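You operate a simulated robot arm through the tools that you are given. There is no shell and no other tool. Be economical: measure what you need, move in short steps, check, and stop when the job is done.

The job below is to be done with a simulated two-armed robot. You get a single attempt, and the scene is never put back.

Task
Give the three vials on the turntable one, two and three doses of dye.
Fine: in the order they come to the drip tube; the table turns clockwise, as its arrow shows.

It is judged by the outcome, as a careful person would: the job done as asked, and still so three seconds after it is handed in. It fails if anything else is knocked over, pushed out of place, dropped, spilled or broken.

Robot
Two 7-joint arms with fingered hands on one trunk, on a base that drives. Base frame: it is fixed to the floor where the robot stands at the start and does not move with it; the origin is under the middle of the robot, x ahead of it, y to its left, z up; the surface under the hand at the start is at about z = 85. Readings come in cm, rad, newtons and seconds.
The left shoulder is at the start at [7, 14.2, 113.9], the right one opposite. With the tool pointing down near the work surface each hand reaches from about 42 to 80 cm from the robot's upright axis, wherever it stands, measured 20 degrees to its own side. Places, roughly: black-collar vial [50, -150, 100]; dose knob [60, 0, 90]; dye drip key [50, -10, 90]; purple-collar vial [50, -150, 100]; step key [50, -10, 90]; teal-collar vial [50, -150, 100]; water drip key [50, 0, 90]. Payload 3.6 kg a hand.
The tool frame of a hand sits at the grasp point between the pads (the TCP): z along the fingers, y along the line on which they close. The tips reach 2.5 cm beyond it. Largest opening 8.8 cm; the body of the gripper starts 2.9 cm behind the TCP. The gripper is a hand of 5 fingers: y runs from the thumb to the fingers, the wrist lies at [-1.3, -9.7, -16.2] in the tool frame, and closing takes about 1.5 s.
Orientation is told as [roll, pitch, yaw] about the base's x, y, z axes, in that order, counted from this pose: with the fingers straight down and the wrist toward the robot, the tool's x, y and z point along [0, 1, 0], [1, 0, 0] and [0, 0, -1] of the base frame.

Tools
- The arms move only by the tool nudge_tool. It takes "left_rows", "right_rows" or both (then of equal length, played together; a hand with none holds still); each is a list that holds one entry, the list of rows, each a list of 7 numbers: the shift along the base's x, y, z in cm, then the turn, a rotation vector about the base's x, y, z in rad, then the gripper command, from -1 (shut) to 1 (fully open), values between in proportion. In form: [[[x, y, z, ax, ay, az, fingers], ...]]. A call has 1 to 12 rows; each row is the pose to reach, as a shift and turn from the pose commanded when the call began. A row lasts 0.2 s, in which the tool goes at most 5 cm and 0.15 rad; a call with a longer step from one row to the next is refused whole, and so is a gripper value outside its range. Where a pose cannot be reached the arm comes as near as it can. A force on the tool above 40 N (or 10 N above the force at the start of the call, whichever is more), or a blocked arm, ends the call early, and 0.2 s more pass. The fingers move at their own pace (about 7.2 cm/s each) and stop on an object; they squeeze with about 33 N. The grip force told is the motor's: it shows also when the fingers shut on nothing. Time passes only in rows, and 0.2 s behind the last, so rows that repeat a pose let the fingers close. It gives the time, the measured TCP pose, the force on the tool (base axes), the opening and the grip force at its end, in the units of the frame above (readings bear some noise), with the torque about the TCP (base axes, N m) and any sound that the robot's microphone picked up.
- Cameras (640 x 400 px; columns grow to the right, rows downward): "scene" is now at [13.05, -2.27, 135.99]; the picture's right is [-0.26, -0.96, -0.00], its down [-0.62, 0.17, -0.77] and it looks along [0.74, -0.20, -0.64] (base axes); focal length 214 px, centre (320, 200). "left" rides on the left gripper at [-5.9, -7.9, -10.5] in its tool frame; the picture's right is [-0.73, -0.32, 0.61], its down [0.62, -0.68, 0.38] and it looks along [0.29, 0.66, 0.70] (tool axes); focal length 234 px, centre (320, 200). "right" rides on the right gripper at [5.9, -7.9, -10.5] in its tool frame; the picture's right is [-0.73, 0.32, -0.61], its down [-0.62, -0.68, 0.38] and it looks along [-0.29, 0.66, 0.70] (tool axes); focal length 234 px, centre (320, 200). There is no depth. A picture from a camera that has moved, and an enlarged one, comes with that camera's place and axes in the base frame and with its lens.
- grab_frame(camera): a new picture of that camera. The clock stands still meanwhile.
- slide_trunk(by): slides the trunk up (or, below 0, down) by that many cm; the arms and the scene camera ride with it, the base frame stays. It gives what a move gives, with no picture.
- base_move(legs): drives the robot by 1 to 6 legs, each [ahead, left, turn to the left] in cm, cm and rad, along the robot's own axes; the way and the turn of a leg run together, so that a leg with both is an arc; at most 150 cm and 3.142 rad a leg. The arms and the cameras ride along, it lands a little off, and it stops where it bumps. It gives what a move gives.
- hand_shape(shape, hand): the hand has 5 fingers and takes this shape, open, in about a second: jaw (thumb against the fingers, like two jaws); tri (thumb and two fingers); tip (a fingertip pinch); poke (one finger out to press); point (the index stretched); flat (the hand flat); cup (the hand cupped); fist (a fist). The gripper value then closes the fingers along that shape, each until it touches; the sizes above hold for jaw. It gives what a move gives, with no picture.
- pan_tilt(pan, tilt): turns the head with the scene camera to pan (to the left, within 1.501 rad either way) and tilt (down, from -0.506 to 1.204), counted from straight ahead of the robot. It gives what a move gives.
- close_up(camera, box): a new picture of the part [left, top, right, bottom] of that camera's present view, enlarged. The clock stands still meanwhile.
- job_done(): hands the job in; it is judged then, once.

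Go step by step. Nothing tells you exact positions but the pictures and the camera data: compare them with the known pose of the tool, close in by small moves and look again before you grip or let go. The budget is 120 turns and 100 pictures, counting those below and the enlarged ones. Unless the task says otherwise, let go and move clear before handing in, and close with one line.

The tools are called by a JSON object that holds its "name" and its "arguments". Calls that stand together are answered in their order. nudge_tool: Moves the arms, as the interface text tells. Its arguments: {"type":"object","properties":{"left_rows":{"type":"array","items":{"type":"array","items":{"type":"array","items":{"type":"number"}}}},"right_rows":{"type":"array","items":{"type":"array","items":{"type":"array","items":{"type":"number"}}}}},"required":[]} The other tools are called the same way: slide_trunk (by) slides the trunk up or down; hand_shape (shape, hand) gives the hand a shape; base_move (legs) drives the base; pan_tilt (pan, tilt) turns the head that bears the scene camera; grab_frame (camera) takes a picture; close_up (camera, box) takes an enlarged picture of a part of a camera's view; job_done () hands the job in.

At the start:

```text
clock: 0.0
left_tool_pos: [47.98, 9.06, 123.88]
left_tool_rot: [-0.001, 0.0, 0.001]
left_contact_force: [-0.8, 0.2, 0.5]
left_torque: [0.04, 0.02, 0.0]
left_opening: 8.78
left_grasp_force: 0.0
left_shape: jaw
right_tool_pos: [45.04, -34.32, 121.04]
right_tool_rot: [0.001, 0.001, 0.0]
right_contact_force: [-0.1, 0.6, 0.0]
right_torque: [0.0, 0.0, 0.02]
right_opening: 8.77
right_grasp_force: 0.0
right_shape: jaw
trunk travel left (down, up): [-67.5, 26.5]
robot x, y, heading: [-0.15, -0.07, -0.005]
head pan, tilt: [-0.267, 0.693]
```

scene: 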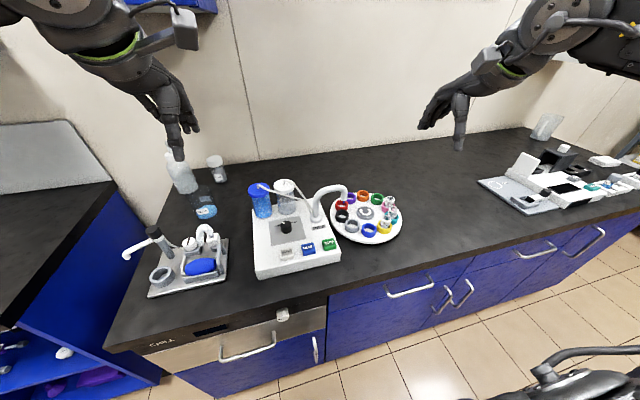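
right: 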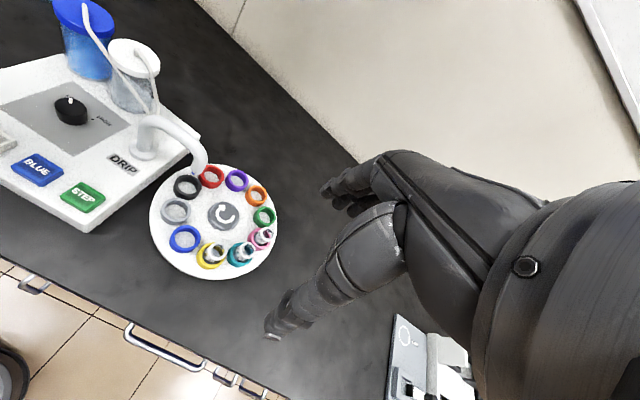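
left: 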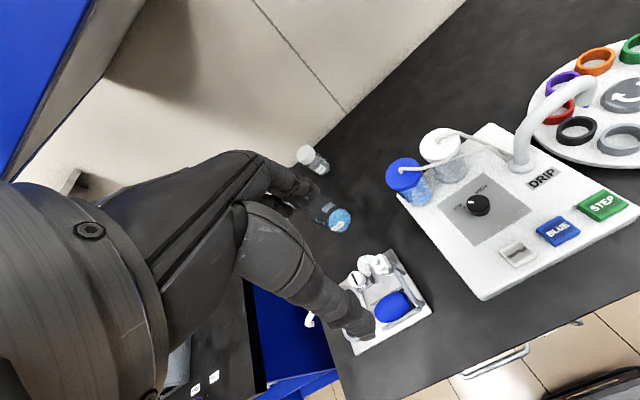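

I see a dosing machine with a dial, white/blue/green keys, and a turntable with coloured-collar seats, three of which hold vials. I'll look closer at the details.

{"name": "close_up", "arguments": {"camera": "scene", "box": [240, 170, 410, 280]}}

{"name": "close_up", "arguments": {"camera": "right", "box": [130, 100, 300, 290]}}

{"name": "close_up", "arguments": {"camera": "left", "box": [380, 120, 640, 300]}}

{"name": "close_up", "arguments": {"camera": "right", "box": [0, 60, 210, 240]}}

```text
3.64 times, centred on (325, 225) of scene
camera zoom: at [13.05, -2.27, 135.99], right [-0.26, -0.96, 0.0], down [-0.62, 0.17, -0.77], along [0.74, -0.2, -0.64], focal length 780 px, centre (302, 109)
```

zoom: 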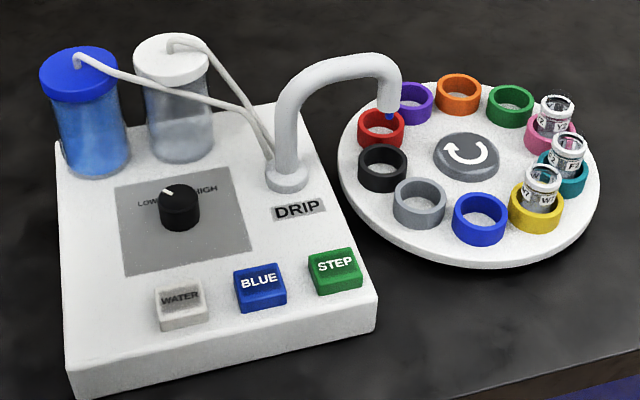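

```text
2.11 times, centred on (215, 195) of right
camera zoom: at [37.05, -28.6, 131.45], right [0.32, -0.73, 0.61], down [-0.68, -0.62, -0.38], along [0.66, -0.29, -0.7], focal length 493 px, centre (541, 210)
```

zoom: 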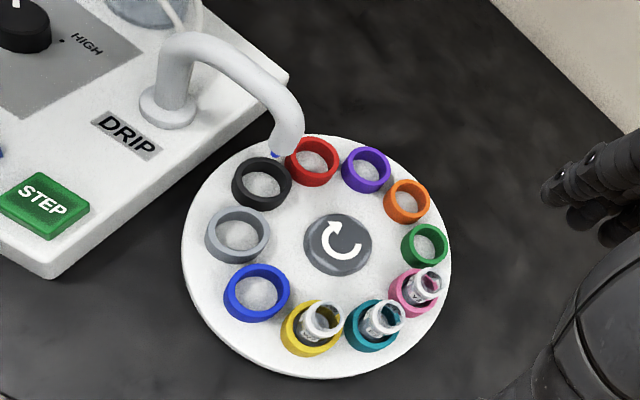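

```text
2.22 times, centred on (510, 210) of left
camera zoom: at [40.21, 3.16, 134.36], right [-0.32, -0.73, -0.61], down [-0.68, 0.62, -0.38], along [0.66, 0.29, -0.7], focal length 520 px, centre (-102, 178)
```

zoom: 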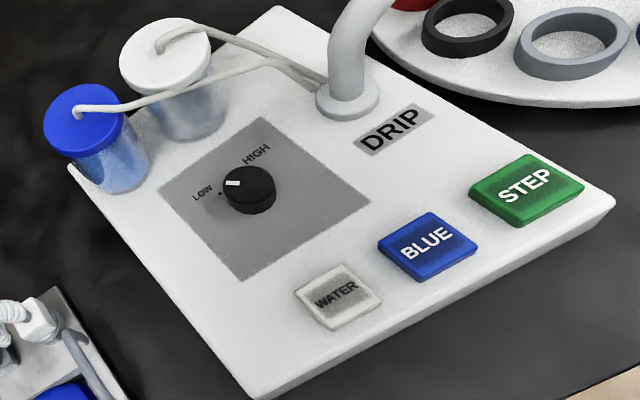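

```text
2.22 times, centred on (105, 150) of right
camera zoom: at [37.05, -28.6, 131.45], right [0.32, -0.73, 0.61], down [-0.68, -0.62, -0.38], along [0.66, -0.29, -0.7], focal length 520 px, centre (798, 311)
```

zoom: 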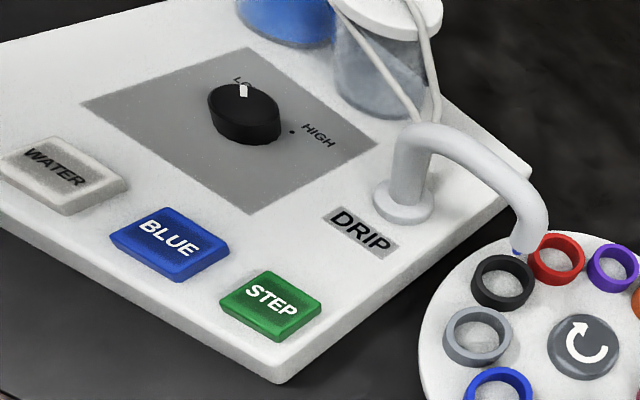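

The turntable with its ten seats has vials in yellow, teal and pink collars; the table turns clockwise seen from above. I'll look at the vials more closely, and to the right where the listed "collar vials" supposedly are.

{"name": "close_up", "arguments": {"camera": "right", "box": [190, 215, 290, 280]}}

{"name": "close_up", "arguments": {"camera": "scene", "box": [470, 110, 640, 220]}}

{"name": "pan_tilt", "arguments": {"pan": -1.1, "tilt": 0.5}}

{"name": "grab_frame", "arguments": {"camera": "scene"}}

```text
6.15 times, centred on (240, 248) of right
camera zoom: at [37.05, -28.6, 131.45], right [0.32, -0.73, 0.61], down [-0.68, -0.62, -0.38], along [0.66, -0.29, -0.7], focal length 1441 px, centre (812, -92)
```

zoom: 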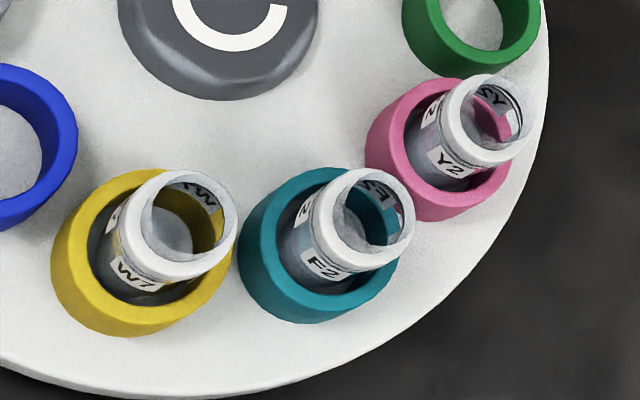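

```text
3.64 times, centred on (555, 165) of scene
camera zoom: at [13.05, -2.27, 135.99], right [-0.26, -0.96, 0.0], down [-0.62, 0.17, -0.77], along [0.74, -0.2, -0.64], focal length 780 px, centre (-534, 327)
```

zoom: 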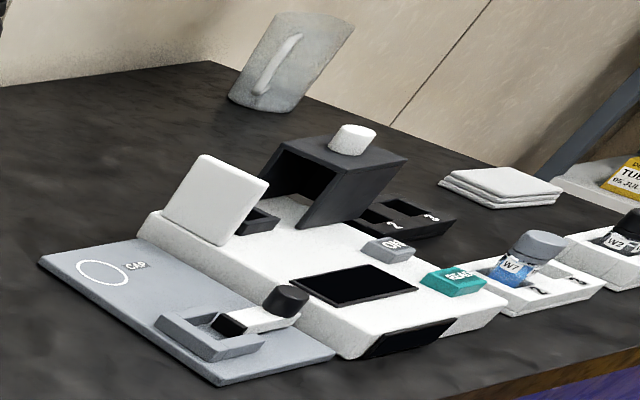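

```text
clock: 1.1
left_tool_pos: [48.14, 9.11, 123.88]
left_tool_rot: [0.0, 0.0, 0.0]
left_contact_force: [0.3, -0.9, -0.1]
left_torque: [0.0, 0.01, -0.01]
left_opening: 8.77
left_grasp_force: 0.0
left_shape: jaw
right_tool_pos: [45.12, -34.36, 121.01]
right_tool_rot: [0.0, -0.001, -0.001]
right_contact_force: [-0.1, 0.2, 0.0]
right_torque: [0.03, 0.0, 0.03]
right_opening: 8.76
right_grasp_force: 0.2
right_shape: jaw
trunk travel left (down, up): [-67.5, 26.5]
robot x, y, heading: [-0.12, 0.14, -0.004]
head pan, tilt: [-1.1, 0.499]
```

```text
90 pictures are left
camera scene: at [8.98, -8.11, 137.7], right [-0.89, -0.45, 0.0], down [-0.22, 0.43, -0.88], along [0.4, -0.78, -0.48], focal length 214 px, centre (320, 200)
```

scene: 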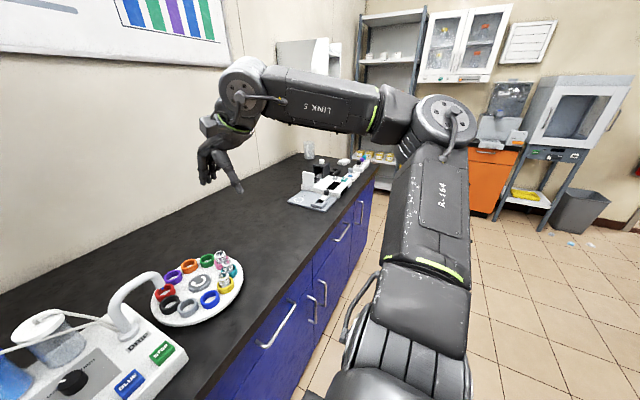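

The far vials belong to another station, so only the yellow (W7), teal (F2) and pink (Y2) seats matter, arriving in that order. The knob already points to LOW. I'll put the right hand in poke shape and see where its fingertip is.

{"name": "hand_shape", "arguments": {"hand": "right", "shape": "poke"}}

{"name": "pan_tilt", "arguments": {"pan": -0.35, "tilt": 0.7}}

{"name": "nudge_tool", "arguments": {"right_rows": [[[0, 4, 0, 0, 0, 0, 1], [0.5, 8, -3, 0, 0, 0, 1], [1, 12, -6, 0, 0, 0, 1], [1.5, 16, -8, 0, 0, 0, 1], [2.5, 20, -10, 0, 0, 0, 1], [2.5, 20, -10, 0, 0, 0, 1]]]}}

{"name": "grab_frame", "arguments": {"camera": "right"}}

{"name": "grab_frame", "arguments": {"camera": "scene"}}

```text
clock: 2.0
left_tool_pos: [47.93, 9.1, 124.03]
left_tool_rot: [0.0, 0.0, 0.001]
left_contact_force: [0.0, 0.4, 0.7]
left_torque: [0.01, 0.01, -0.02]
left_opening: 8.74
left_grasp_force: 0.1
left_shape: jaw
right_tool_pos: [45.04, -34.51, 120.99]
right_tool_rot: [0.0, -0.001, 0.001]
right_contact_force: [0.4, -0.5, 0.7]
right_torque: [0.0, 0.01, -0.03]
right_opening: 0.0
right_grasp_force: 0.0
right_shape: poke
trunk travel left (down, up): [-67.5, 26.5]
robot x, y, heading: [-0.1, 0.21, 0.0]
head pan, tilt: [-1.1, 0.499]
```

```text
clock: 3.1
left_tool_pos: [47.97, 9.08, 123.77]
left_tool_rot: [0.0, 0.0, -0.001]
left_contact_force: [0.0, 0.3, 0.3]
left_torque: [0.02, -0.01, 0.01]
left_opening: 8.77
left_grasp_force: 0.1
left_shape: jaw
right_tool_pos: [45.0, -34.36, 121.0]
right_tool_rot: [0.001, 0.0, 0.0]
right_contact_force: [1.3, 0.0, -0.2]
right_torque: [-0.02, -0.03, 0.01]
right_opening: 0.0
right_grasp_force: 0.1
right_shape: poke
trunk travel left (down, up): [-67.5, 26.5]
robot x, y, heading: [-0.05, -0.18, 0.002]
head pan, tilt: [-0.351, 0.7]
```

```text
refused: row 2 steps farther than a row can; nothing moved
```

```text
89 pictures are left
camera right: at [37.05, -28.6, 131.45], right [0.32, -0.73, 0.61], down [-0.68, -0.62, -0.38], along [0.66, -0.29, -0.7], focal length 234 px, centre (320, 200)
```

right: 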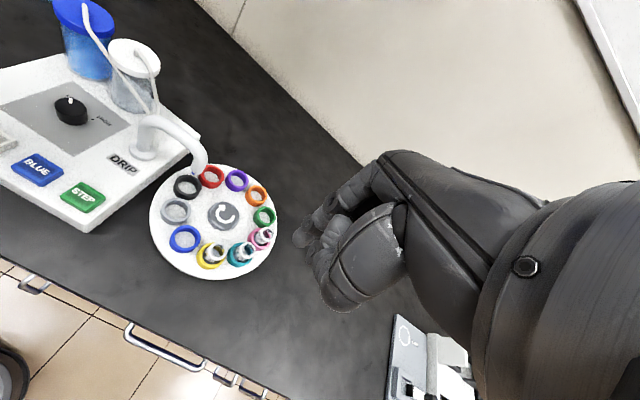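

```text
88 pictures are left
camera scene: at [12.81, -2.94, 135.93], right [-0.34, -0.94, 0.0], down [-0.6, 0.22, -0.77], along [0.72, -0.26, -0.64], focal length 214 px, centre (320, 200)
```

scene: 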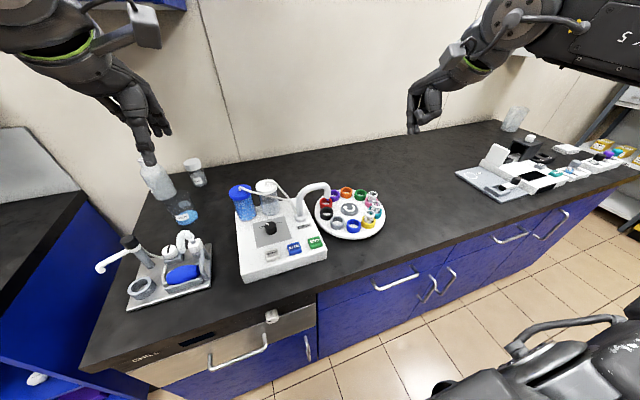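

The poke finger is visible; I'll zoom to locate its tip, having noted the move was refused for too long a step.

{"name": "close_up", "arguments": {"camera": "right", "box": [270, 140, 430, 320]}}

{"name": "close_up", "arguments": {"camera": "scene", "box": [390, 30, 490, 150]}}

```text
2.22 times, centred on (350, 230) of right
camera zoom: at [37.05, -28.6, 131.45], right [0.32, -0.73, 0.61], down [-0.68, -0.62, -0.38], along [0.66, -0.29, -0.7], focal length 520 px, centre (253, 133)
```

zoom: 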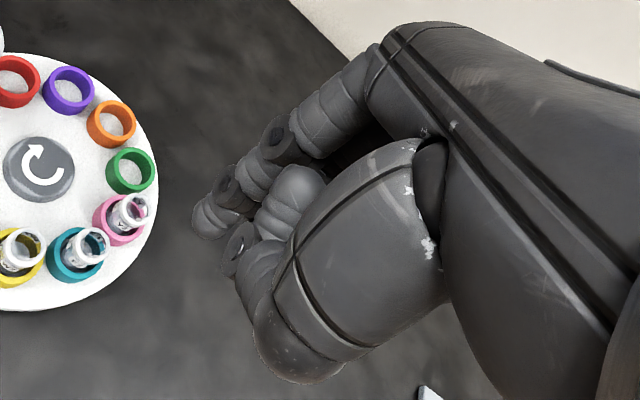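

```text
3.33 times, centred on (440, 90) of scene
camera zoom: at [12.81, -2.94, 135.93], right [-0.34, -0.94, 0.0], down [-0.6, 0.22, -0.77], along [0.72, -0.26, -0.64], focal length 715 px, centre (-80, 567)
```

zoom: 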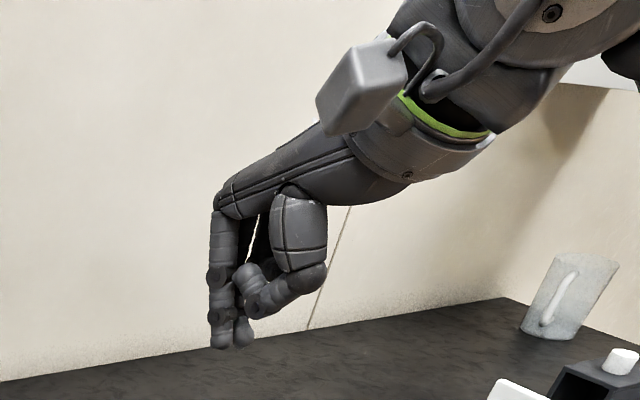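

The fingertip is about at TCP + [-0.2, +0.9, -2]. I take STEP at about [47.8, -14.3, 91] and BLUE at [47.7, -8.9, 91]; moving over STEP now.

{"name": "nudge_tool", "arguments": {"right_rows": [[[0.6, 4.5, 0, 0, 0, 0, 1], [1.2, 9, -1, 0, 0, 0, 1], [1.8, 13.5, -2, 0, 0, 0, 1], [2.5, 17, -5, 0, 0, 0, 1], [3, 19.1, -9, 0, 0, 0, 1], [3, 19.1, -13.5, 0, 0, 0, 1], [3, 19.1, -18, 0, 0, 0, 1], [3, 19.1, -22, 0, 0, 0, 1], [3, 19.1, -24, 0, 0, 0, 1], [3, 19.1, -24, 0, 0, 0, 1]]]}}

{"name": "grab_frame", "arguments": {"camera": "right"}}

{"name": "grab_frame", "arguments": {"camera": "scene"}}

{"name": "grab_frame", "arguments": {"camera": "left"}}

```text
clock: 5.3
left_tool_pos: [48.06, 9.11, 124.03]
left_tool_rot: [0.001, -0.001, 0.002]
left_contact_force: [0.5, -0.4, 0.7]
left_torque: [-0.02, 0.03, 0.02]
left_opening: 8.76
left_grasp_force: 0.1
left_shape: jaw
right_tool_pos: [48.03, -15.39, 96.93]
right_tool_rot: [0.0, -0.001, 0.0]
right_contact_force: [0.0, 0.3, -0.2]
right_torque: [-0.01, -0.02, 0.03]
right_opening: 0.03
right_grasp_force: 0.0
right_shape: poke
trunk travel left (down, up): [-67.5, 26.5]
robot x, y, heading: [-0.06, -0.2, -0.002]
head pan, tilt: [-0.351, 0.7]
```

```text
85 pictures are left
camera right: at [40.03, -9.52, 107.36], right [0.32, -0.73, 0.61], down [-0.68, -0.62, -0.38], along [0.66, -0.29, -0.7], focal length 234 px, centre (320, 200)
```

right: 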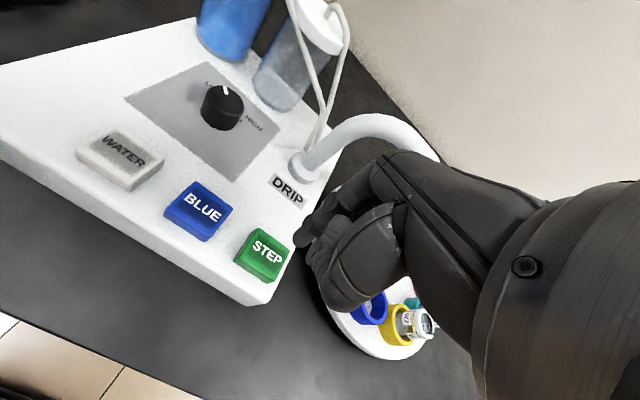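

```text
84 pictures are left
camera scene: at [12.79, -2.9, 135.93], right [-0.34, -0.94, 0.0], down [-0.6, 0.22, -0.77], along [0.72, -0.26, -0.64], focal length 214 px, centre (320, 200)
```

scene: 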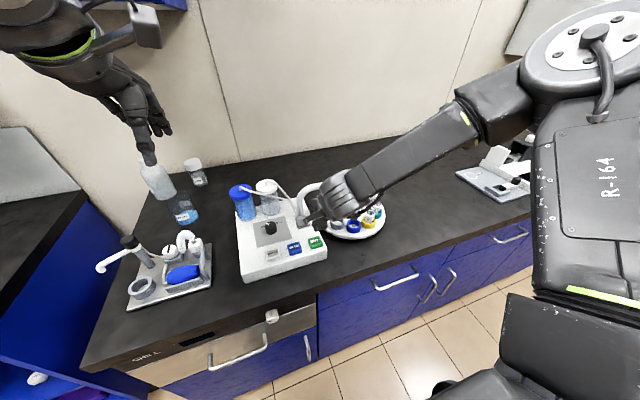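

```text
83 pictures are left
camera left: at [40.19, 3.19, 134.36], right [-0.32, -0.73, -0.61], down [-0.68, 0.62, -0.38], along [0.66, 0.29, -0.7], focal length 234 px, centre (320, 200)
```

left: 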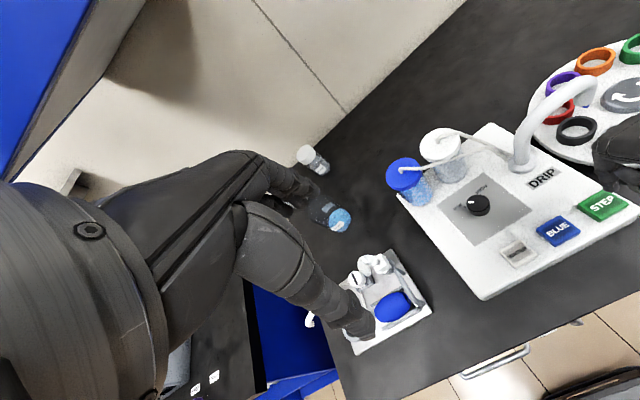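

The fingertip is over STEP within half a centimetre. I'll press it once, gently, and come back up.

{"name": "nudge_tool", "arguments": {"right_rows": [[[-0.4, 0.4, -1.5, 0, 0, 0, 1], [-0.4, 0.4, -3, 0, 0, 0, 1], [-0.4, 0.4, -3.8, 0, 0, 0, 1], [-0.4, 0.4, -4.3, 0, 0, 0, 1]]]}}

{"name": "grab_frame", "arguments": {"camera": "right"}}

```text
clock: 6.3
left_tool_pos: [48.02, 9.02, 123.89]
left_tool_rot: [-0.001, 0.0, 0.001]
left_contact_force: [-0.4, 0.4, 0.6]
left_torque: [-0.05, 0.01, -0.03]
left_opening: 8.76
left_grasp_force: 0.1
left_shape: jaw
right_tool_pos: [47.77, -14.87, 92.93]
right_tool_rot: [0.0, -0.003, -0.001]
right_contact_force: [3.0, -1.0, 9.0]
right_torque: [-0.13, 0.0, 0.03]
right_opening: 0.01
right_grasp_force: 0.0
right_shape: poke
trunk travel left (down, up): [-67.5, 26.5]
robot x, y, heading: [-0.11, -0.01, -0.001]
head pan, tilt: [-0.351, 0.7]
heard: click
```

```text
82 pictures are left
camera right: at [39.67, -9.07, 103.25], right [0.32, -0.73, 0.61], down [-0.68, -0.62, -0.39], along [0.66, -0.29, -0.69], focal length 234 px, centre (320, 200)
```

right: 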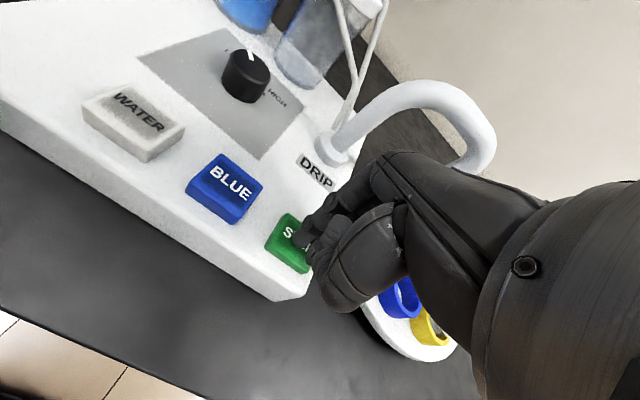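

A click was heard on pressing STEP. I'll lift and check how far the table turned.

{"name": "nudge_tool", "arguments": {"right_rows": [[[0, 0, 2, 0, 0, 0, 1], [0, 0, 4.3, 0, 0, 0, 1], [0, 0, 4.3, 0, 0, 0, 1], [0, 0, 4.3, 0, 0, 0, 1], [0, 0, 4.3, 0, 0, 0, 1]]]}}

{"name": "close_up", "arguments": {"camera": "scene", "box": [230, 160, 400, 270]}}

{"name": "close_up", "arguments": {"camera": "left", "box": [380, 30, 640, 280]}}

```text
clock: 7.5
left_tool_pos: [48.02, 9.1, 123.94]
left_tool_rot: [0.0, -0.001, 0.0]
left_contact_force: [-0.1, 0.9, 0.5]
left_torque: [-0.04, -0.02, 0.0]
left_opening: 8.75
left_grasp_force: 0.1
left_shape: jaw
right_tool_pos: [47.85, -14.92, 97.03]
right_tool_rot: [0.001, -0.001, 0.0]
right_contact_force: [0.0, -0.3, -0.1]
right_torque: [-0.03, 0.0, 0.0]
right_opening: 0.0
right_grasp_force: 0.1
right_shape: poke
trunk travel left (down, up): [-67.5, 26.5]
robot x, y, heading: [-0.09, 0.09, 0.001]
head pan, tilt: [-0.351, 0.7]
```

```text
3.64 times, centred on (315, 215) of scene
camera zoom: at [12.8, -2.92, 135.93], right [-0.34, -0.94, 0.0], down [-0.6, 0.22, -0.76], along [0.72, -0.26, -0.64], focal length 780 px, centre (338, 146)
```

zoom: 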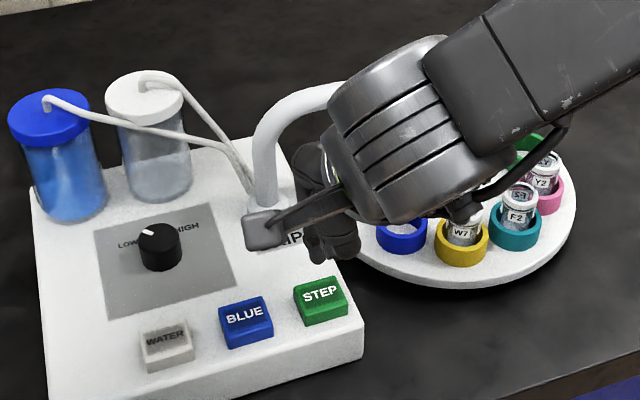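

```text
1.60 times, centred on (510, 155) of left
camera zoom: at [40.19, 3.17, 134.36], right [-0.32, -0.73, -0.61], down [-0.68, 0.62, -0.38], along [0.66, 0.29, -0.7], focal length 375 px, centre (16, 272)
```

zoom: 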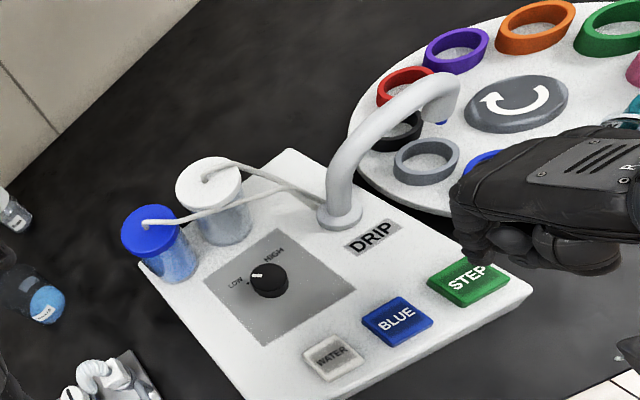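

One step = one seat, clockwise. From triangulation, the nozzle sits at about [58.4, -22.1], i.e. over the black seat at the start and grey now; two more steps bring yellow (W7) under it.

{"name": "nudge_tool", "arguments": {"right_rows": [[[0, 0, -2, 0, 0, 0, 1], [0, 0, -3.5, 0, 0, 0, 1], [0, 0, -4.3, 0, 0, 0, 1], [0, 0, -4.3, 0, 0, 0, 1], [0, 0, -2, 0, 0, 0, 1], [0, 0, 0, 0, 0, 0, 1], [0, 0, 0, 0, 0, 0, 1], [0, 0, 0, 0, 0, 0, 1], [0, 0, 0, 0, 0, 0, 1]]]}}

{"name": "nudge_tool", "arguments": {"right_rows": [[[0, 0, -2, 0, 0, 0, 1], [0, 0, -3.5, 0, 0, 0, 1], [0, 0, -4.3, 0, 0, 0, 1], [0, 0, -4.3, 0, 0, 0, 1], [0, 0, -2, 0, 0, 0, 1], [0, 0, 0, 0, 0, 0, 1], [0, 0, 0, 0, 0, 0, 1], [0, 0, 0, 0, 0, 0, 1], [0, 0, 0, 0, 0, 0, 1]]]}}

{"name": "close_up", "arguments": {"camera": "left", "box": [510, 30, 640, 150]}}

{"name": "close_up", "arguments": {"camera": "scene", "box": [230, 160, 400, 270]}}

```text
clock: 9.6
left_tool_pos: [48.0, 9.08, 123.9]
left_tool_rot: [0.0, -0.002, 0.001]
left_contact_force: [-0.5, -0.4, 0.3]
left_torque: [0.02, 0.08, 0.03]
left_opening: 8.77
left_grasp_force: 0.1
left_shape: jaw
right_tool_pos: [47.7, -14.9, 97.08]
right_tool_rot: [0.001, -0.001, 0.0]
right_contact_force: [-0.4, 0.0, 0.4]
right_torque: [0.02, 0.0, 0.01]
right_opening: 0.0
right_grasp_force: 0.1
right_shape: poke
trunk travel left (down, up): [-67.5, 26.5]
robot x, y, heading: [-0.09, -0.09, 0.001]
head pan, tilt: [-0.351, 0.7]
heard: click
```

```text
clock: 11.6
left_tool_pos: [47.98, 8.98, 123.91]
left_tool_rot: [0.001, 0.0, -0.001]
left_contact_force: [0.0, -0.9, -0.5]
left_torque: [-0.01, -0.01, -0.01]
left_opening: 8.76
left_grasp_force: 0.0
left_shape: jaw
right_tool_pos: [47.8, -14.84, 96.96]
right_tool_rot: [-0.002, 0.0, -0.002]
right_contact_force: [-0.1, -0.2, 0.3]
right_torque: [0.01, 0.01, -0.03]
right_opening: 0.01
right_grasp_force: 0.1
right_shape: poke
trunk travel left (down, up): [-67.5, 26.5]
robot x, y, heading: [0.17, 0.34, 0.003]
head pan, tilt: [-0.351, 0.7]
heard: click
```

```text
3.33 times, centred on (575, 90) of left
camera zoom: at [40.2, 3.17, 134.36], right [-0.32, -0.73, -0.61], down [-0.68, 0.62, -0.38], along [0.66, 0.29, -0.7], focal length 781 px, centre (-530, 567)
```

zoom: 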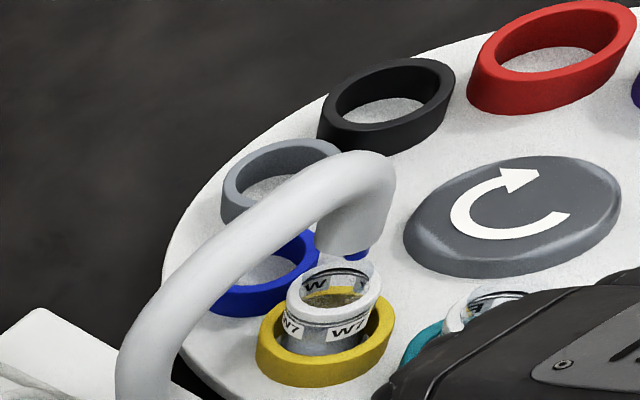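

```text
3.64 times, centred on (315, 215) of scene
camera zoom: at [12.8, -2.92, 135.93], right [-0.34, -0.94, 0.0], down [-0.6, 0.22, -0.76], along [0.72, -0.26, -0.64], focal length 780 px, centre (338, 146)
```

zoom: 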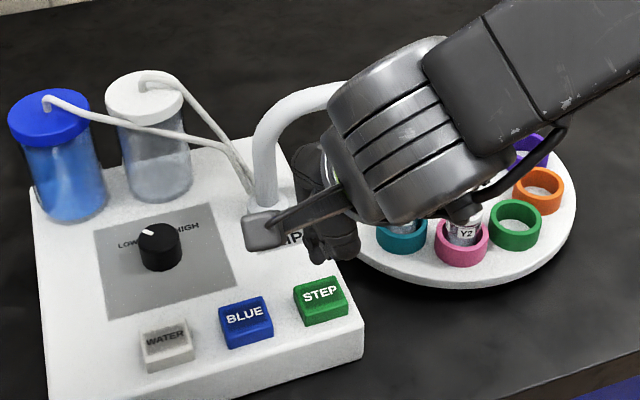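

W7 (yellow) is right under the nozzle. Next I move 5.5 cm left over BLUE and press it once for W7's single dose.

{"name": "nudge_tool", "arguments": {"right_rows": [[[0, 3, 1, 0, 0, 0, 1], [0, 5.6, 0, 0, 0, 0, 1], [0, 5.6, 0, 0, 0, 0, 1]]]}}

{"name": "grab_frame", "arguments": {"camera": "right"}}

```text
clock: 12.3
left_tool_pos: [47.93, 9.03, 123.84]
left_tool_rot: [0.0, 0.001, 0.0]
left_contact_force: [-0.4, -0.3, -0.2]
left_torque: [-0.01, -0.04, 0.0]
left_opening: 8.8
left_grasp_force: 0.0
left_shape: jaw
right_tool_pos: [47.65, -9.35, 96.97]
right_tool_rot: [0.0, 0.001, 0.0]
right_contact_force: [0.3, 0.3, 0.4]
right_torque: [0.01, 0.0, -0.01]
right_opening: 0.0
right_grasp_force: 0.1
right_shape: poke
trunk travel left (down, up): [-67.5, 26.5]
robot x, y, heading: [0.38, 0.14, -0.004]
head pan, tilt: [-0.351, 0.7]
```

```text
77 pictures are left
camera right: at [39.59, -3.51, 107.4], right [0.32, -0.73, 0.61], down [-0.68, -0.62, -0.38], along [0.66, -0.29, -0.7], focal length 234 px, centre (320, 200)
```

right: 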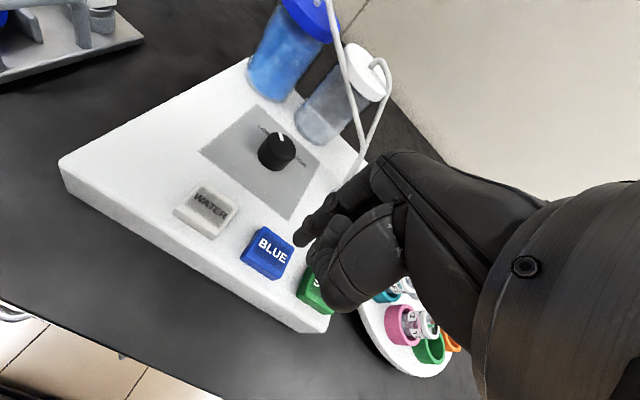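

The fingertip is over BLUE. I'll shift 0.5 cm further from STEP and press once, then look.

{"name": "nudge_tool", "arguments": {"right_rows": [[[0, 0.5, -2, 0, 0, 0, 1], [0, 0.5, -3.5, 0, 0, 0, 1], [0, 0.5, -4.3, 0, 0, 0, 1], [0, 0.5, -4.3, 0, 0, 0, 1], [0, 0.5, -2, 0, 0, 0, 1], [0, 0.5, 0, 0, 0, 0, 1], [0, 0.5, 0, 0, 0, 0, 1], [0, 0.5, 0, 0, 0, 0, 1]]]}}

{"name": "close_up", "arguments": {"camera": "left", "box": [510, 30, 640, 150]}}

{"name": "close_up", "arguments": {"camera": "scene", "box": [230, 160, 400, 270]}}

```text
clock: 14.2
left_tool_pos: [48.07, 9.02, 124.01]
left_tool_rot: [0.0, 0.001, 0.001]
left_contact_force: [-0.3, 0.2, -1.2]
left_torque: [0.0, 0.0, -0.01]
left_opening: 8.76
left_grasp_force: 0.0
left_shape: jaw
right_tool_pos: [47.62, -8.86, 96.94]
right_tool_rot: [0.001, 0.0, -0.001]
right_contact_force: [-0.1, -0.6, 0.4]
right_torque: [0.0, -0.01, 0.0]
right_opening: 0.0
right_grasp_force: 0.0
right_shape: poke
right hand out of reach, approached as far as the arm can: row 2, 3, 4
trunk travel left (down, up): [-67.5, 26.5]
robot x, y, heading: [-0.03, 0.17, 0.002]
head pan, tilt: [-0.351, 0.7]
heard: click
```

```text
3.33 times, centred on (575, 90) of left
camera zoom: at [40.21, 3.18, 134.36], right [-0.32, -0.73, -0.61], down [-0.68, 0.62, -0.38], along [0.66, 0.29, -0.7], focal length 781 px, centre (-530, 567)
```

zoom: 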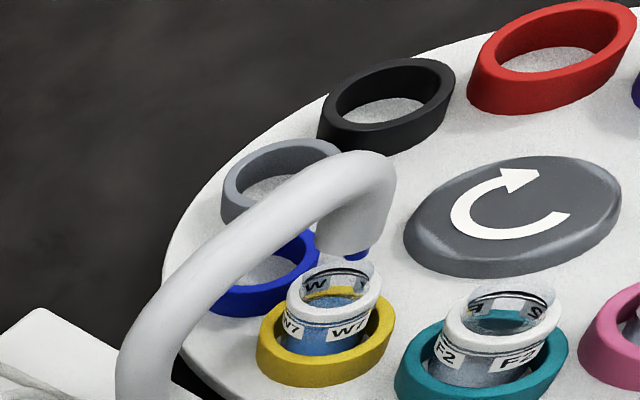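

```text
3.64 times, centred on (315, 215) of scene
camera zoom: at [12.81, -2.91, 135.93], right [-0.34, -0.94, 0.0], down [-0.6, 0.22, -0.76], along [0.72, -0.26, -0.64], focal length 780 px, centre (338, 146)
```

zoom: 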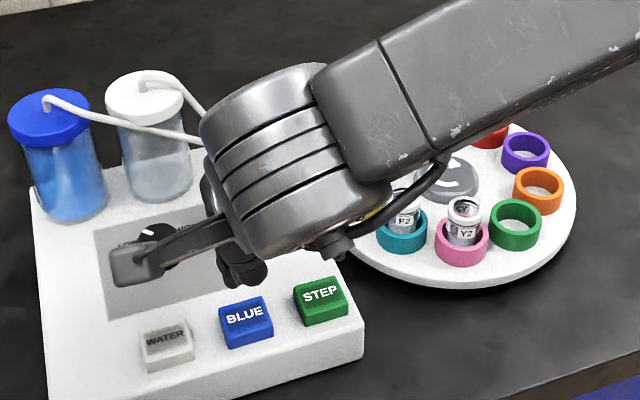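

W7 now shows blue dye after a single click. I'll check the level before going on.

{"name": "close_up", "arguments": {"camera": "left", "box": [555, 75, 640, 125]}}

{"name": "nudge_tool", "arguments": {"right_rows": [[[0, -3, 1, 0, 0, 0, 1], [0.1, -6, 0, 0, 0, 0, 1], [0.1, -6, 0, 0, 0, 0, 1], [0.1, -6, -2, 0, 0, 0, 1], [0.1, -6, -3.5, 0, 0, 0, 1], [0.1, -6, -4.3, 0, 0, 0, 1], [0.1, -6, -4.3, 0, 0, 0, 1], [0.1, -6, -2, 0, 0, 0, 1], [0.1, -6, 0, 0, 0, 0, 1], [0.1, -3, 1, 0, 0, 0, 1], [0, 0, 0, 0, 0, 0, 1], [0, 0, 0, 0, 0, 0, 1]]]}}

{"name": "close_up", "arguments": {"camera": "left", "box": [510, 30, 640, 150]}}

{"name": "grab_frame", "arguments": {"camera": "right"}}

```text
7.53 times, centred on (598, 100) of left
camera zoom: at [40.21, 3.18, 134.36], right [-0.32, -0.73, -0.61], down [-0.68, 0.62, -0.38], along [0.66, 0.29, -0.7], focal length 1763 px, centre (-1769, 953)
```

zoom: 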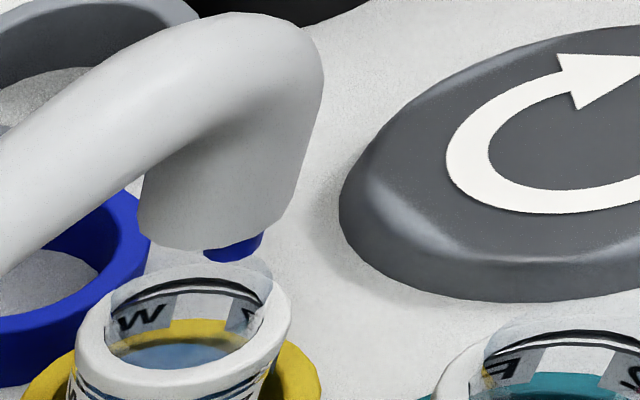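

```text
clock: 16.8
left_tool_pos: [48.01, 9.04, 123.86]
left_tool_rot: [0.0, 0.0, -0.001]
left_contact_force: [1.1, -1.4, 0.1]
left_torque: [0.04, 0.02, 0.01]
left_opening: 8.74
left_grasp_force: 0.0
left_shape: jaw
right_tool_pos: [47.58, -8.87, 97.09]
right_tool_rot: [-0.001, -0.001, 0.002]
right_contact_force: [0.0, 0.4, 0.3]
right_torque: [-0.03, -0.01, 0.01]
right_opening: 0.01
right_grasp_force: 0.1
right_shape: poke
trunk travel left (down, up): [-67.5, 26.5]
robot x, y, heading: [-0.03, 0.08, -0.003]
head pan, tilt: [-0.351, 0.7]
heard: click
```

```text
3.33 times, centred on (575, 90) of left
camera zoom: at [40.11, 3.13, 134.39], right [-0.32, -0.73, -0.61], down [-0.68, 0.62, -0.38], along [0.66, 0.29, -0.7], focal length 781 px, centre (-530, 567)
```

zoom: 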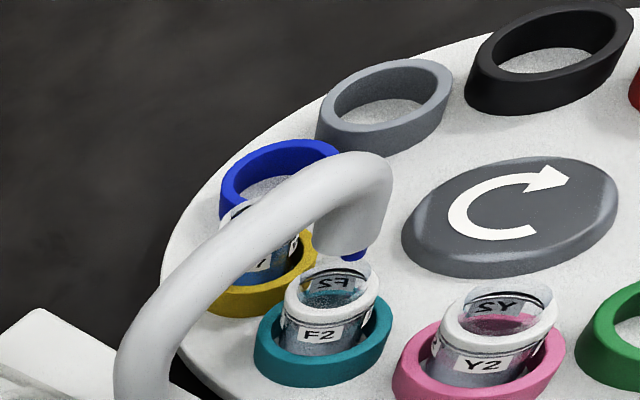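

```text
72 pictures are left
camera right: at [39.57, -3.04, 107.46], right [0.32, -0.73, 0.61], down [-0.68, -0.62, -0.38], along [0.66, -0.29, -0.7], focal length 234 px, centre (320, 200)
```

right: 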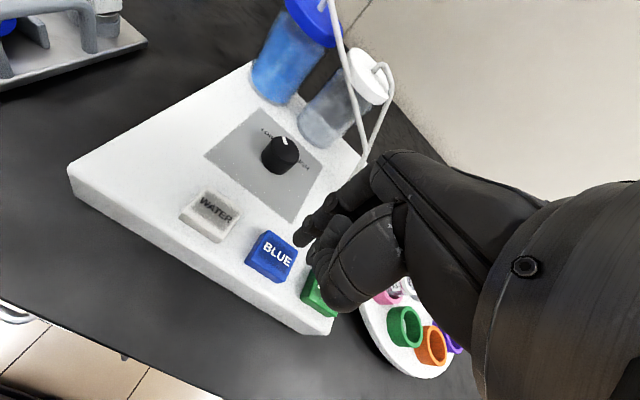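

F2 (teal) is under the nozzle now. First BLUE press for it, then I check the level.

{"name": "nudge_tool", "arguments": {"right_rows": [[[0, 0, -2, 0, 0, 0, 1], [0, 0, -3.5, 0, 0, 0, 1], [0, 0, -4.3, 0, 0, 0, 1], [0, 0, -4.3, 0, 0, 0, 1], [0, 0, -2, 0, 0, 0, 1], [0, 0, 0, 0, 0, 0, 1], [0, 0, 0, 0, 0, 0, 1], [0, 0, 0, 0, 0, 0, 1], [0, 0, 0, 0, 0, 0, 1]]]}}

{"name": "close_up", "arguments": {"camera": "left", "box": [540, 75, 640, 145]}}

```text
clock: 18.8
left_tool_pos: [47.94, 8.99, 123.94]
left_tool_rot: [-0.001, -0.001, -0.001]
left_contact_force: [-0.1, -0.2, 0.1]
left_torque: [0.0, 0.02, 0.0]
left_opening: 8.77
left_grasp_force: 0.1
left_shape: jaw
right_tool_pos: [47.65, -8.78, 97.1]
right_tool_rot: [0.001, 0.001, -0.001]
right_contact_force: [0.6, 0.7, 0.5]
right_torque: [0.0, 0.01, -0.03]
right_opening: 0.0
right_grasp_force: 0.0
right_shape: poke
right hand out of reach, approached as far as the arm can: row 2, 3, 4
trunk travel left (down, up): [-67.5, 26.5]
robot x, y, heading: [-0.03, -0.27, 0.001]
head pan, tilt: [-0.351, 0.7]
heard: click
```

```text
5.71 times, centred on (590, 110) of left
camera zoom: at [40.2, 3.17, 134.36], right [-0.32, -0.73, -0.61], down [-0.68, 0.62, -0.38], along [0.66, 0.29, -0.7], focal length 1338 px, centre (-1223, 714)
```

zoom: 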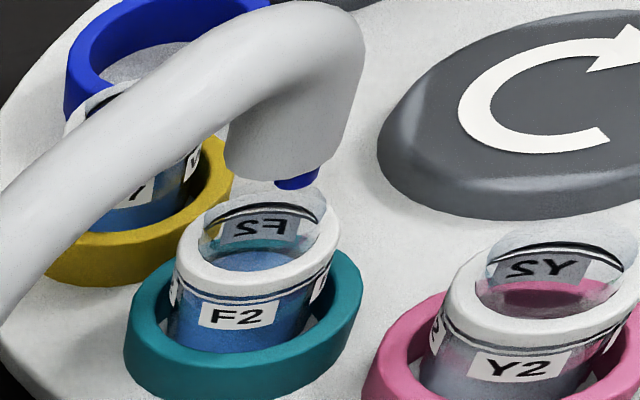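

F2 took its first dose. Second BLUE press follows.

{"name": "nudge_tool", "arguments": {"right_rows": [[[0, 0, -2, 0, 0, 0, 1], [0, 0, -3.5, 0, 0, 0, 1], [0, 0, -4.3, 0, 0, 0, 1], [0, 0, -4.3, 0, 0, 0, 1], [0, 0, -2, 0, 0, 0, 1], [0, 0, 0, 0, 0, 0, 1], [0, 0, 0, 0, 0, 0, 1], [0, 0, 0, 0, 0, 0, 1], [0, 0, 0, 0, 0, 0, 1]]]}}

{"name": "close_up", "arguments": {"camera": "left", "box": [540, 75, 640, 145]}}

```text
clock: 20.8
left_tool_pos: [48.12, 9.12, 124.01]
left_tool_rot: [0.001, 0.0, 0.001]
left_contact_force: [0.9, 0.0, 0.9]
left_torque: [0.01, 0.0, 0.05]
left_opening: 8.77
left_grasp_force: 0.2
left_shape: jaw
right_tool_pos: [47.71, -8.67, 97.05]
right_tool_rot: [-0.001, -0.001, 0.0]
right_contact_force: [-0.1, 0.3, 0.2]
right_torque: [0.02, 0.02, -0.01]
right_opening: 0.0
right_grasp_force: 0.1
right_shape: poke
right hand out of reach, approached as far as the arm can: row 2, 3, 4
trunk travel left (down, up): [-67.5, 26.5]
robot x, y, heading: [-0.23, 0.09, -0.002]
head pan, tilt: [-0.351, 0.7]
heard: click
```

```text
5.71 times, centred on (590, 110) of left
camera zoom: at [40.2, 3.17, 134.36], right [-0.32, -0.73, -0.61], down [-0.68, 0.62, -0.38], along [0.66, 0.29, -0.7], focal length 1338 px, centre (-1223, 714)
```

zoom: 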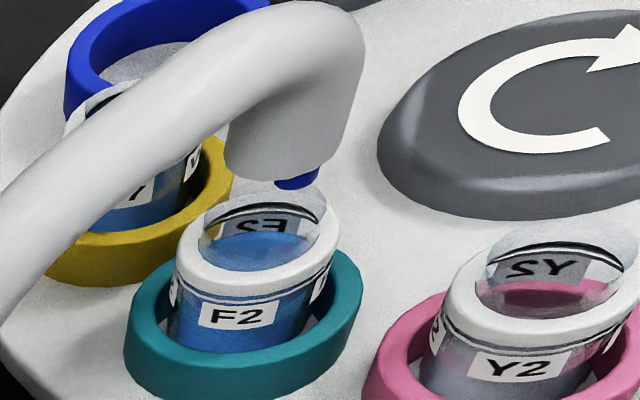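

F2's level rose and darkened with its second dose. Now one STEP to bring Y2 under, returning over BLUE.

{"name": "nudge_tool", "arguments": {"right_rows": [[[0, -3, 1, 0, 0, 0, 1], [0.1, -6, 0, 0, 0, 0, 1], [0.1, -6, 0, 0, 0, 0, 1], [0.1, -6, -2, 0, 0, 0, 1], [0.1, -6, -3.5, 0, 0, 0, 1], [0.1, -6, -4.3, 0, 0, 0, 1], [0.1, -6, -4.3, 0, 0, 0, 1], [0.1, -6, -2, 0, 0, 0, 1], [0.1, -6, 0, 0, 0, 0, 1], [0.1, -3, 1, 0, 0, 0, 1], [0, 0, 0, 0, 0, 0, 1], [0, 0, 0, 0, 0, 0, 1]]]}}

{"name": "close_up", "arguments": {"camera": "left", "box": [510, 30, 640, 150]}}

```text
clock: 23.4
left_tool_pos: [47.97, 9.08, 123.99]
left_tool_rot: [0.0, 0.001, -0.002]
left_contact_force: [-0.1, -0.1, 0.0]
left_torque: [-0.01, -0.02, 0.01]
left_opening: 8.79
left_grasp_force: 0.0
left_shape: jaw
right_tool_pos: [47.59, -8.67, 97.11]
right_tool_rot: [0.0, 0.001, 0.0]
right_contact_force: [-0.4, -0.7, 0.6]
right_torque: [0.03, 0.05, -0.05]
right_opening: 0.01
right_grasp_force: 0.1
right_shape: poke
trunk travel left (down, up): [-67.5, 26.5]
robot x, y, heading: [0.37, 0.0, -0.0]
head pan, tilt: [-0.351, 0.7]
heard: click
```

```text
3.33 times, centred on (575, 90) of left
camera zoom: at [40.11, 3.13, 134.39], right [-0.32, -0.73, -0.61], down [-0.68, 0.62, -0.38], along [0.66, 0.29, -0.7], focal length 781 px, centre (-530, 567)
```

zoom: 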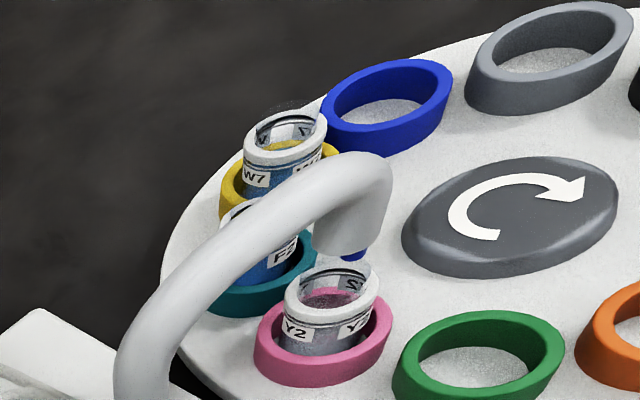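

Y2 (pink) is under the nozzle. I'll press BLUE the first two times for it and check clicks and level.

{"name": "nudge_tool", "arguments": {"right_rows": [[[0, 0, -2, 0, 0, 0, 1], [0, 0, -3.5, 0, 0, 0, 1], [0, 0, -4.3, 0, 0, 0, 1], [0, 0, -4.3, 0, 0, 0, 1], [0, 0, -2, 0, 0, 0, 1], [0, 0, 0, 0, 0, 0, 1], [0, 0, 0, 0, 0, 0, 1], [0, 0, 0, 0, 0, 0, 1], [0, 0, 0, 0, 0, 0, 1]]]}}

{"name": "nudge_tool", "arguments": {"right_rows": [[[0, 0, -2, 0, 0, 0, 1], [0, 0, -3.5, 0, 0, 0, 1], [0, 0, -4.3, 0, 0, 0, 1], [0, 0, -4.3, 0, 0, 0, 1], [0, 0, -2, 0, 0, 0, 1], [0, 0, 0, 0, 0, 0, 1], [0, 0, 0, 0, 0, 0, 1], [0, 0, 0, 0, 0, 0, 1], [0, 0, 0, 0, 0, 0, 1]]]}}

{"name": "close_up", "arguments": {"camera": "left", "box": [540, 75, 640, 145]}}

```text
clock: 25.4
left_tool_pos: [48.14, 9.18, 123.82]
left_tool_rot: [0.0, 0.0, 0.0]
left_contact_force: [0.3, -0.3, 0.0]
left_torque: [-0.02, 0.03, 0.0]
left_opening: 8.77
left_grasp_force: 0.1
left_shape: jaw
right_tool_pos: [47.7, -8.82, 97.08]
right_tool_rot: [0.001, 0.001, 0.001]
right_contact_force: [0.2, 0.4, -0.3]
right_torque: [0.01, -0.03, 0.02]
right_opening: 0.01
right_grasp_force: 0.0
right_shape: poke
right hand out of reach, approached as far as the arm can: row 2, 3, 4
trunk travel left (down, up): [-67.5, 26.5]
robot x, y, heading: [-0.24, 0.06, -0.002]
head pan, tilt: [-0.351, 0.7]
heard: click
```

```text
clock: 27.4
left_tool_pos: [47.96, 8.98, 123.86]
left_tool_rot: [0.001, -0.001, 0.0]
left_contact_force: [0.3, 0.5, -1.1]
left_torque: [0.04, 0.02, -0.01]
left_opening: 8.78
left_grasp_force: 0.0
left_shape: jaw
right_tool_pos: [47.72, -8.94, 97.03]
right_tool_rot: [0.001, 0.0, -0.001]
right_contact_force: [0.2, -0.5, 0.2]
right_torque: [0.02, -0.02, -0.01]
right_opening: 0.0
right_grasp_force: 0.1
right_shape: poke
right hand out of reach, approached as far as the arm can: row 2, 3, 4
trunk travel left (down, up): [-67.5, 26.5]
robot x, y, heading: [0.13, -0.26, -0.002]
head pan, tilt: [-0.351, 0.7]
heard: click
```

```text
5.71 times, centred on (590, 110) of left
camera zoom: at [40.2, 3.17, 134.36], right [-0.32, -0.73, -0.61], down [-0.68, 0.62, -0.38], along [0.66, 0.29, -0.7], focal length 1338 px, centre (-1223, 714)
```

zoom: 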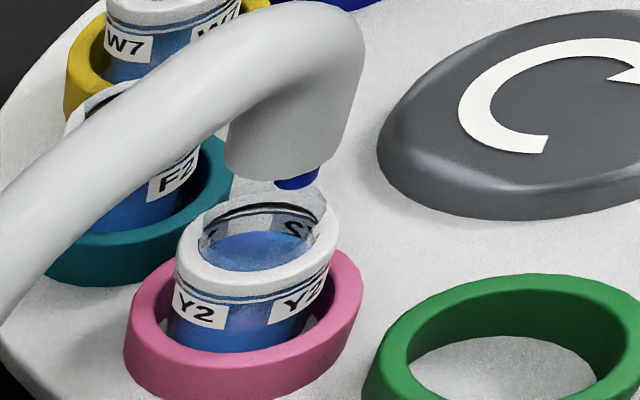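

Two clicks and a matching level to F2's two doses, with room left. Third press for Y2 now.

{"name": "nudge_tool", "arguments": {"right_rows": [[[0, 0, -2, 0, 0, 0, 1], [0, 0, -3.5, 0, 0, 0, 1], [0, 0, -4.3, 0, 0, 0, 1], [0, 0, -4.3, 0, 0, 0, 1], [0, 0, -2, 0, 0, 0, 1], [0, 0, 0, 0, 0, 0, 1], [0, 0, 0, 0, 0, 0, 1], [0, 0, 0, 0, 0, 0, 1], [0, 0, 0, 0, 0, 0, 1]]]}}

{"name": "nudge_tool", "arguments": {"right_rows": [[[0, 0, 4.5, 0, 0, 0, 1], [0, 0, 9, 0, 0, 0, 1], [0, 0, 13.5, 0, 0, 0, 1], [0, 0, 18, 0, 0, 0, 1], [0, 0, 22, 0, 0, 0, 1], [-1, -4.5, 23, 0, 0, 0, 1], [-1.5, -9, 23.5, 0, 0, 0, 1], [-2, -13.5, 24, 0, 0, 0, 1], [-2.5, -18, 24, 0, 0, 0, 1], [-2.5, -22, 24, 0, 0, 0, 1], [-2.5, -25, 24, 0, 0, 0, 1]]]}}

{"name": "close_up", "arguments": {"camera": "left", "box": [510, 30, 640, 150]}}

{"name": "close_up", "arguments": {"camera": "scene", "box": [230, 160, 400, 270]}}

{"name": "grab_frame", "arguments": {"camera": "right"}}

```text
clock: 29.4
left_tool_pos: [48.07, 8.99, 123.91]
left_tool_rot: [0.001, 0.001, 0.001]
left_contact_force: [-0.6, 0.5, -0.4]
left_torque: [-0.03, 0.03, 0.04]
left_opening: 8.76
left_grasp_force: 0.1
left_shape: jaw
right_tool_pos: [47.68, -9.0, 97.0]
right_tool_rot: [0.001, -0.001, 0.0]
right_contact_force: [-0.4, -0.7, 0.2]
right_torque: [0.0, 0.01, 0.0]
right_opening: 0.02
right_grasp_force: 0.0
right_shape: poke
right hand out of reach, approached as far as the arm can: row 2, 3, 4
trunk travel left (down, up): [-67.5, 26.5]
robot x, y, heading: [0.01, 0.31, -0.002]
head pan, tilt: [-0.351, 0.7]
heard: click
```

```text
clock: 31.8
left_tool_pos: [48.09, 8.97, 123.86]
left_tool_rot: [0.0, 0.001, -0.001]
left_contact_force: [-0.1, 0.4, -0.1]
left_torque: [0.01, 0.02, 0.01]
left_opening: 8.79
left_grasp_force: 0.0
left_shape: jaw
right_tool_pos: [45.12, -33.92, 120.98]
right_tool_rot: [0.001, 0.001, 0.002]
right_contact_force: [-1.1, -0.1, 0.4]
right_torque: [0.04, 0.01, 0.0]
right_opening: 0.02
right_grasp_force: 0.2
right_shape: poke
trunk travel left (down, up): [-67.5, 26.5]
robot x, y, heading: [-0.29, -0.29, 0.0]
head pan, tilt: [-0.351, 0.7]
```

```text
3.33 times, centred on (575, 90) of left
camera zoom: at [40.2, 3.09, 134.36], right [-0.32, -0.73, -0.61], down [-0.68, 0.62, -0.38], along [0.66, 0.29, -0.7], focal length 781 px, centre (-530, 567)
```

zoom: 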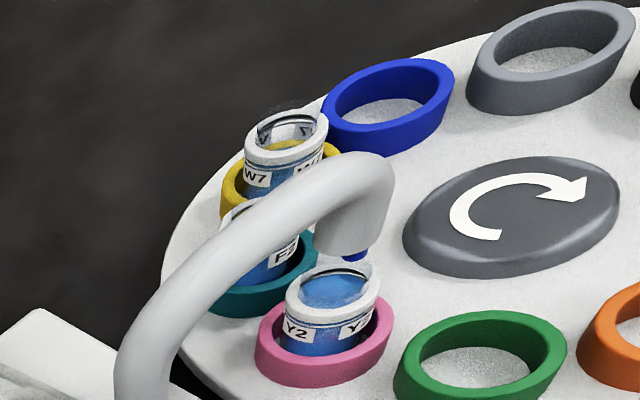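

```text
3.64 times, centred on (315, 215) of scene
camera zoom: at [12.81, -3.01, 135.93], right [-0.34, -0.94, 0.0], down [-0.6, 0.22, -0.76], along [0.72, -0.26, -0.64], focal length 780 px, centre (338, 146)
```

zoom: 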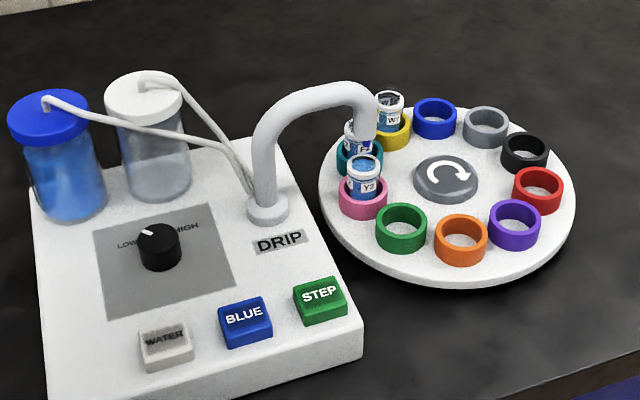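

```text
65 pictures are left
camera right: at [37.12, -28.14, 131.42], right [0.32, -0.73, 0.61], down [-0.68, -0.62, -0.38], along [0.66, -0.29, -0.7], focal length 234 px, centre (320, 200)
```

right: 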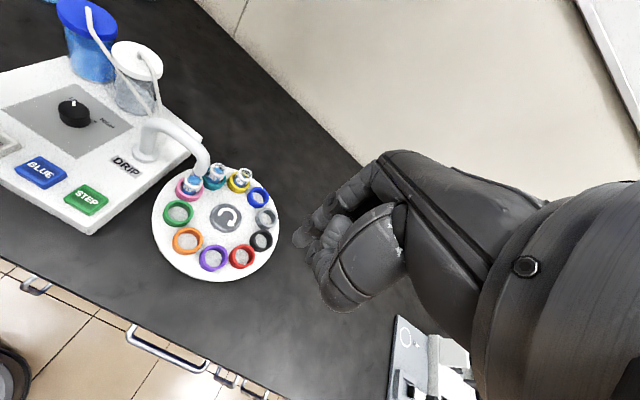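

W7, F2 and Y2 have one, two and three doses. Nothing is spilled or disturbed, and the hand is clear, so I'm handing in.

{"name": "job_done", "arguments": {}}

```text
The job is handed in.
```

The three vials got their dye in the order they reached the drip tube: W7 (yellow collar) one dose, F2 (teal) two and Y2 (pink) three. I left the dose knob on LOW and saw no spills.
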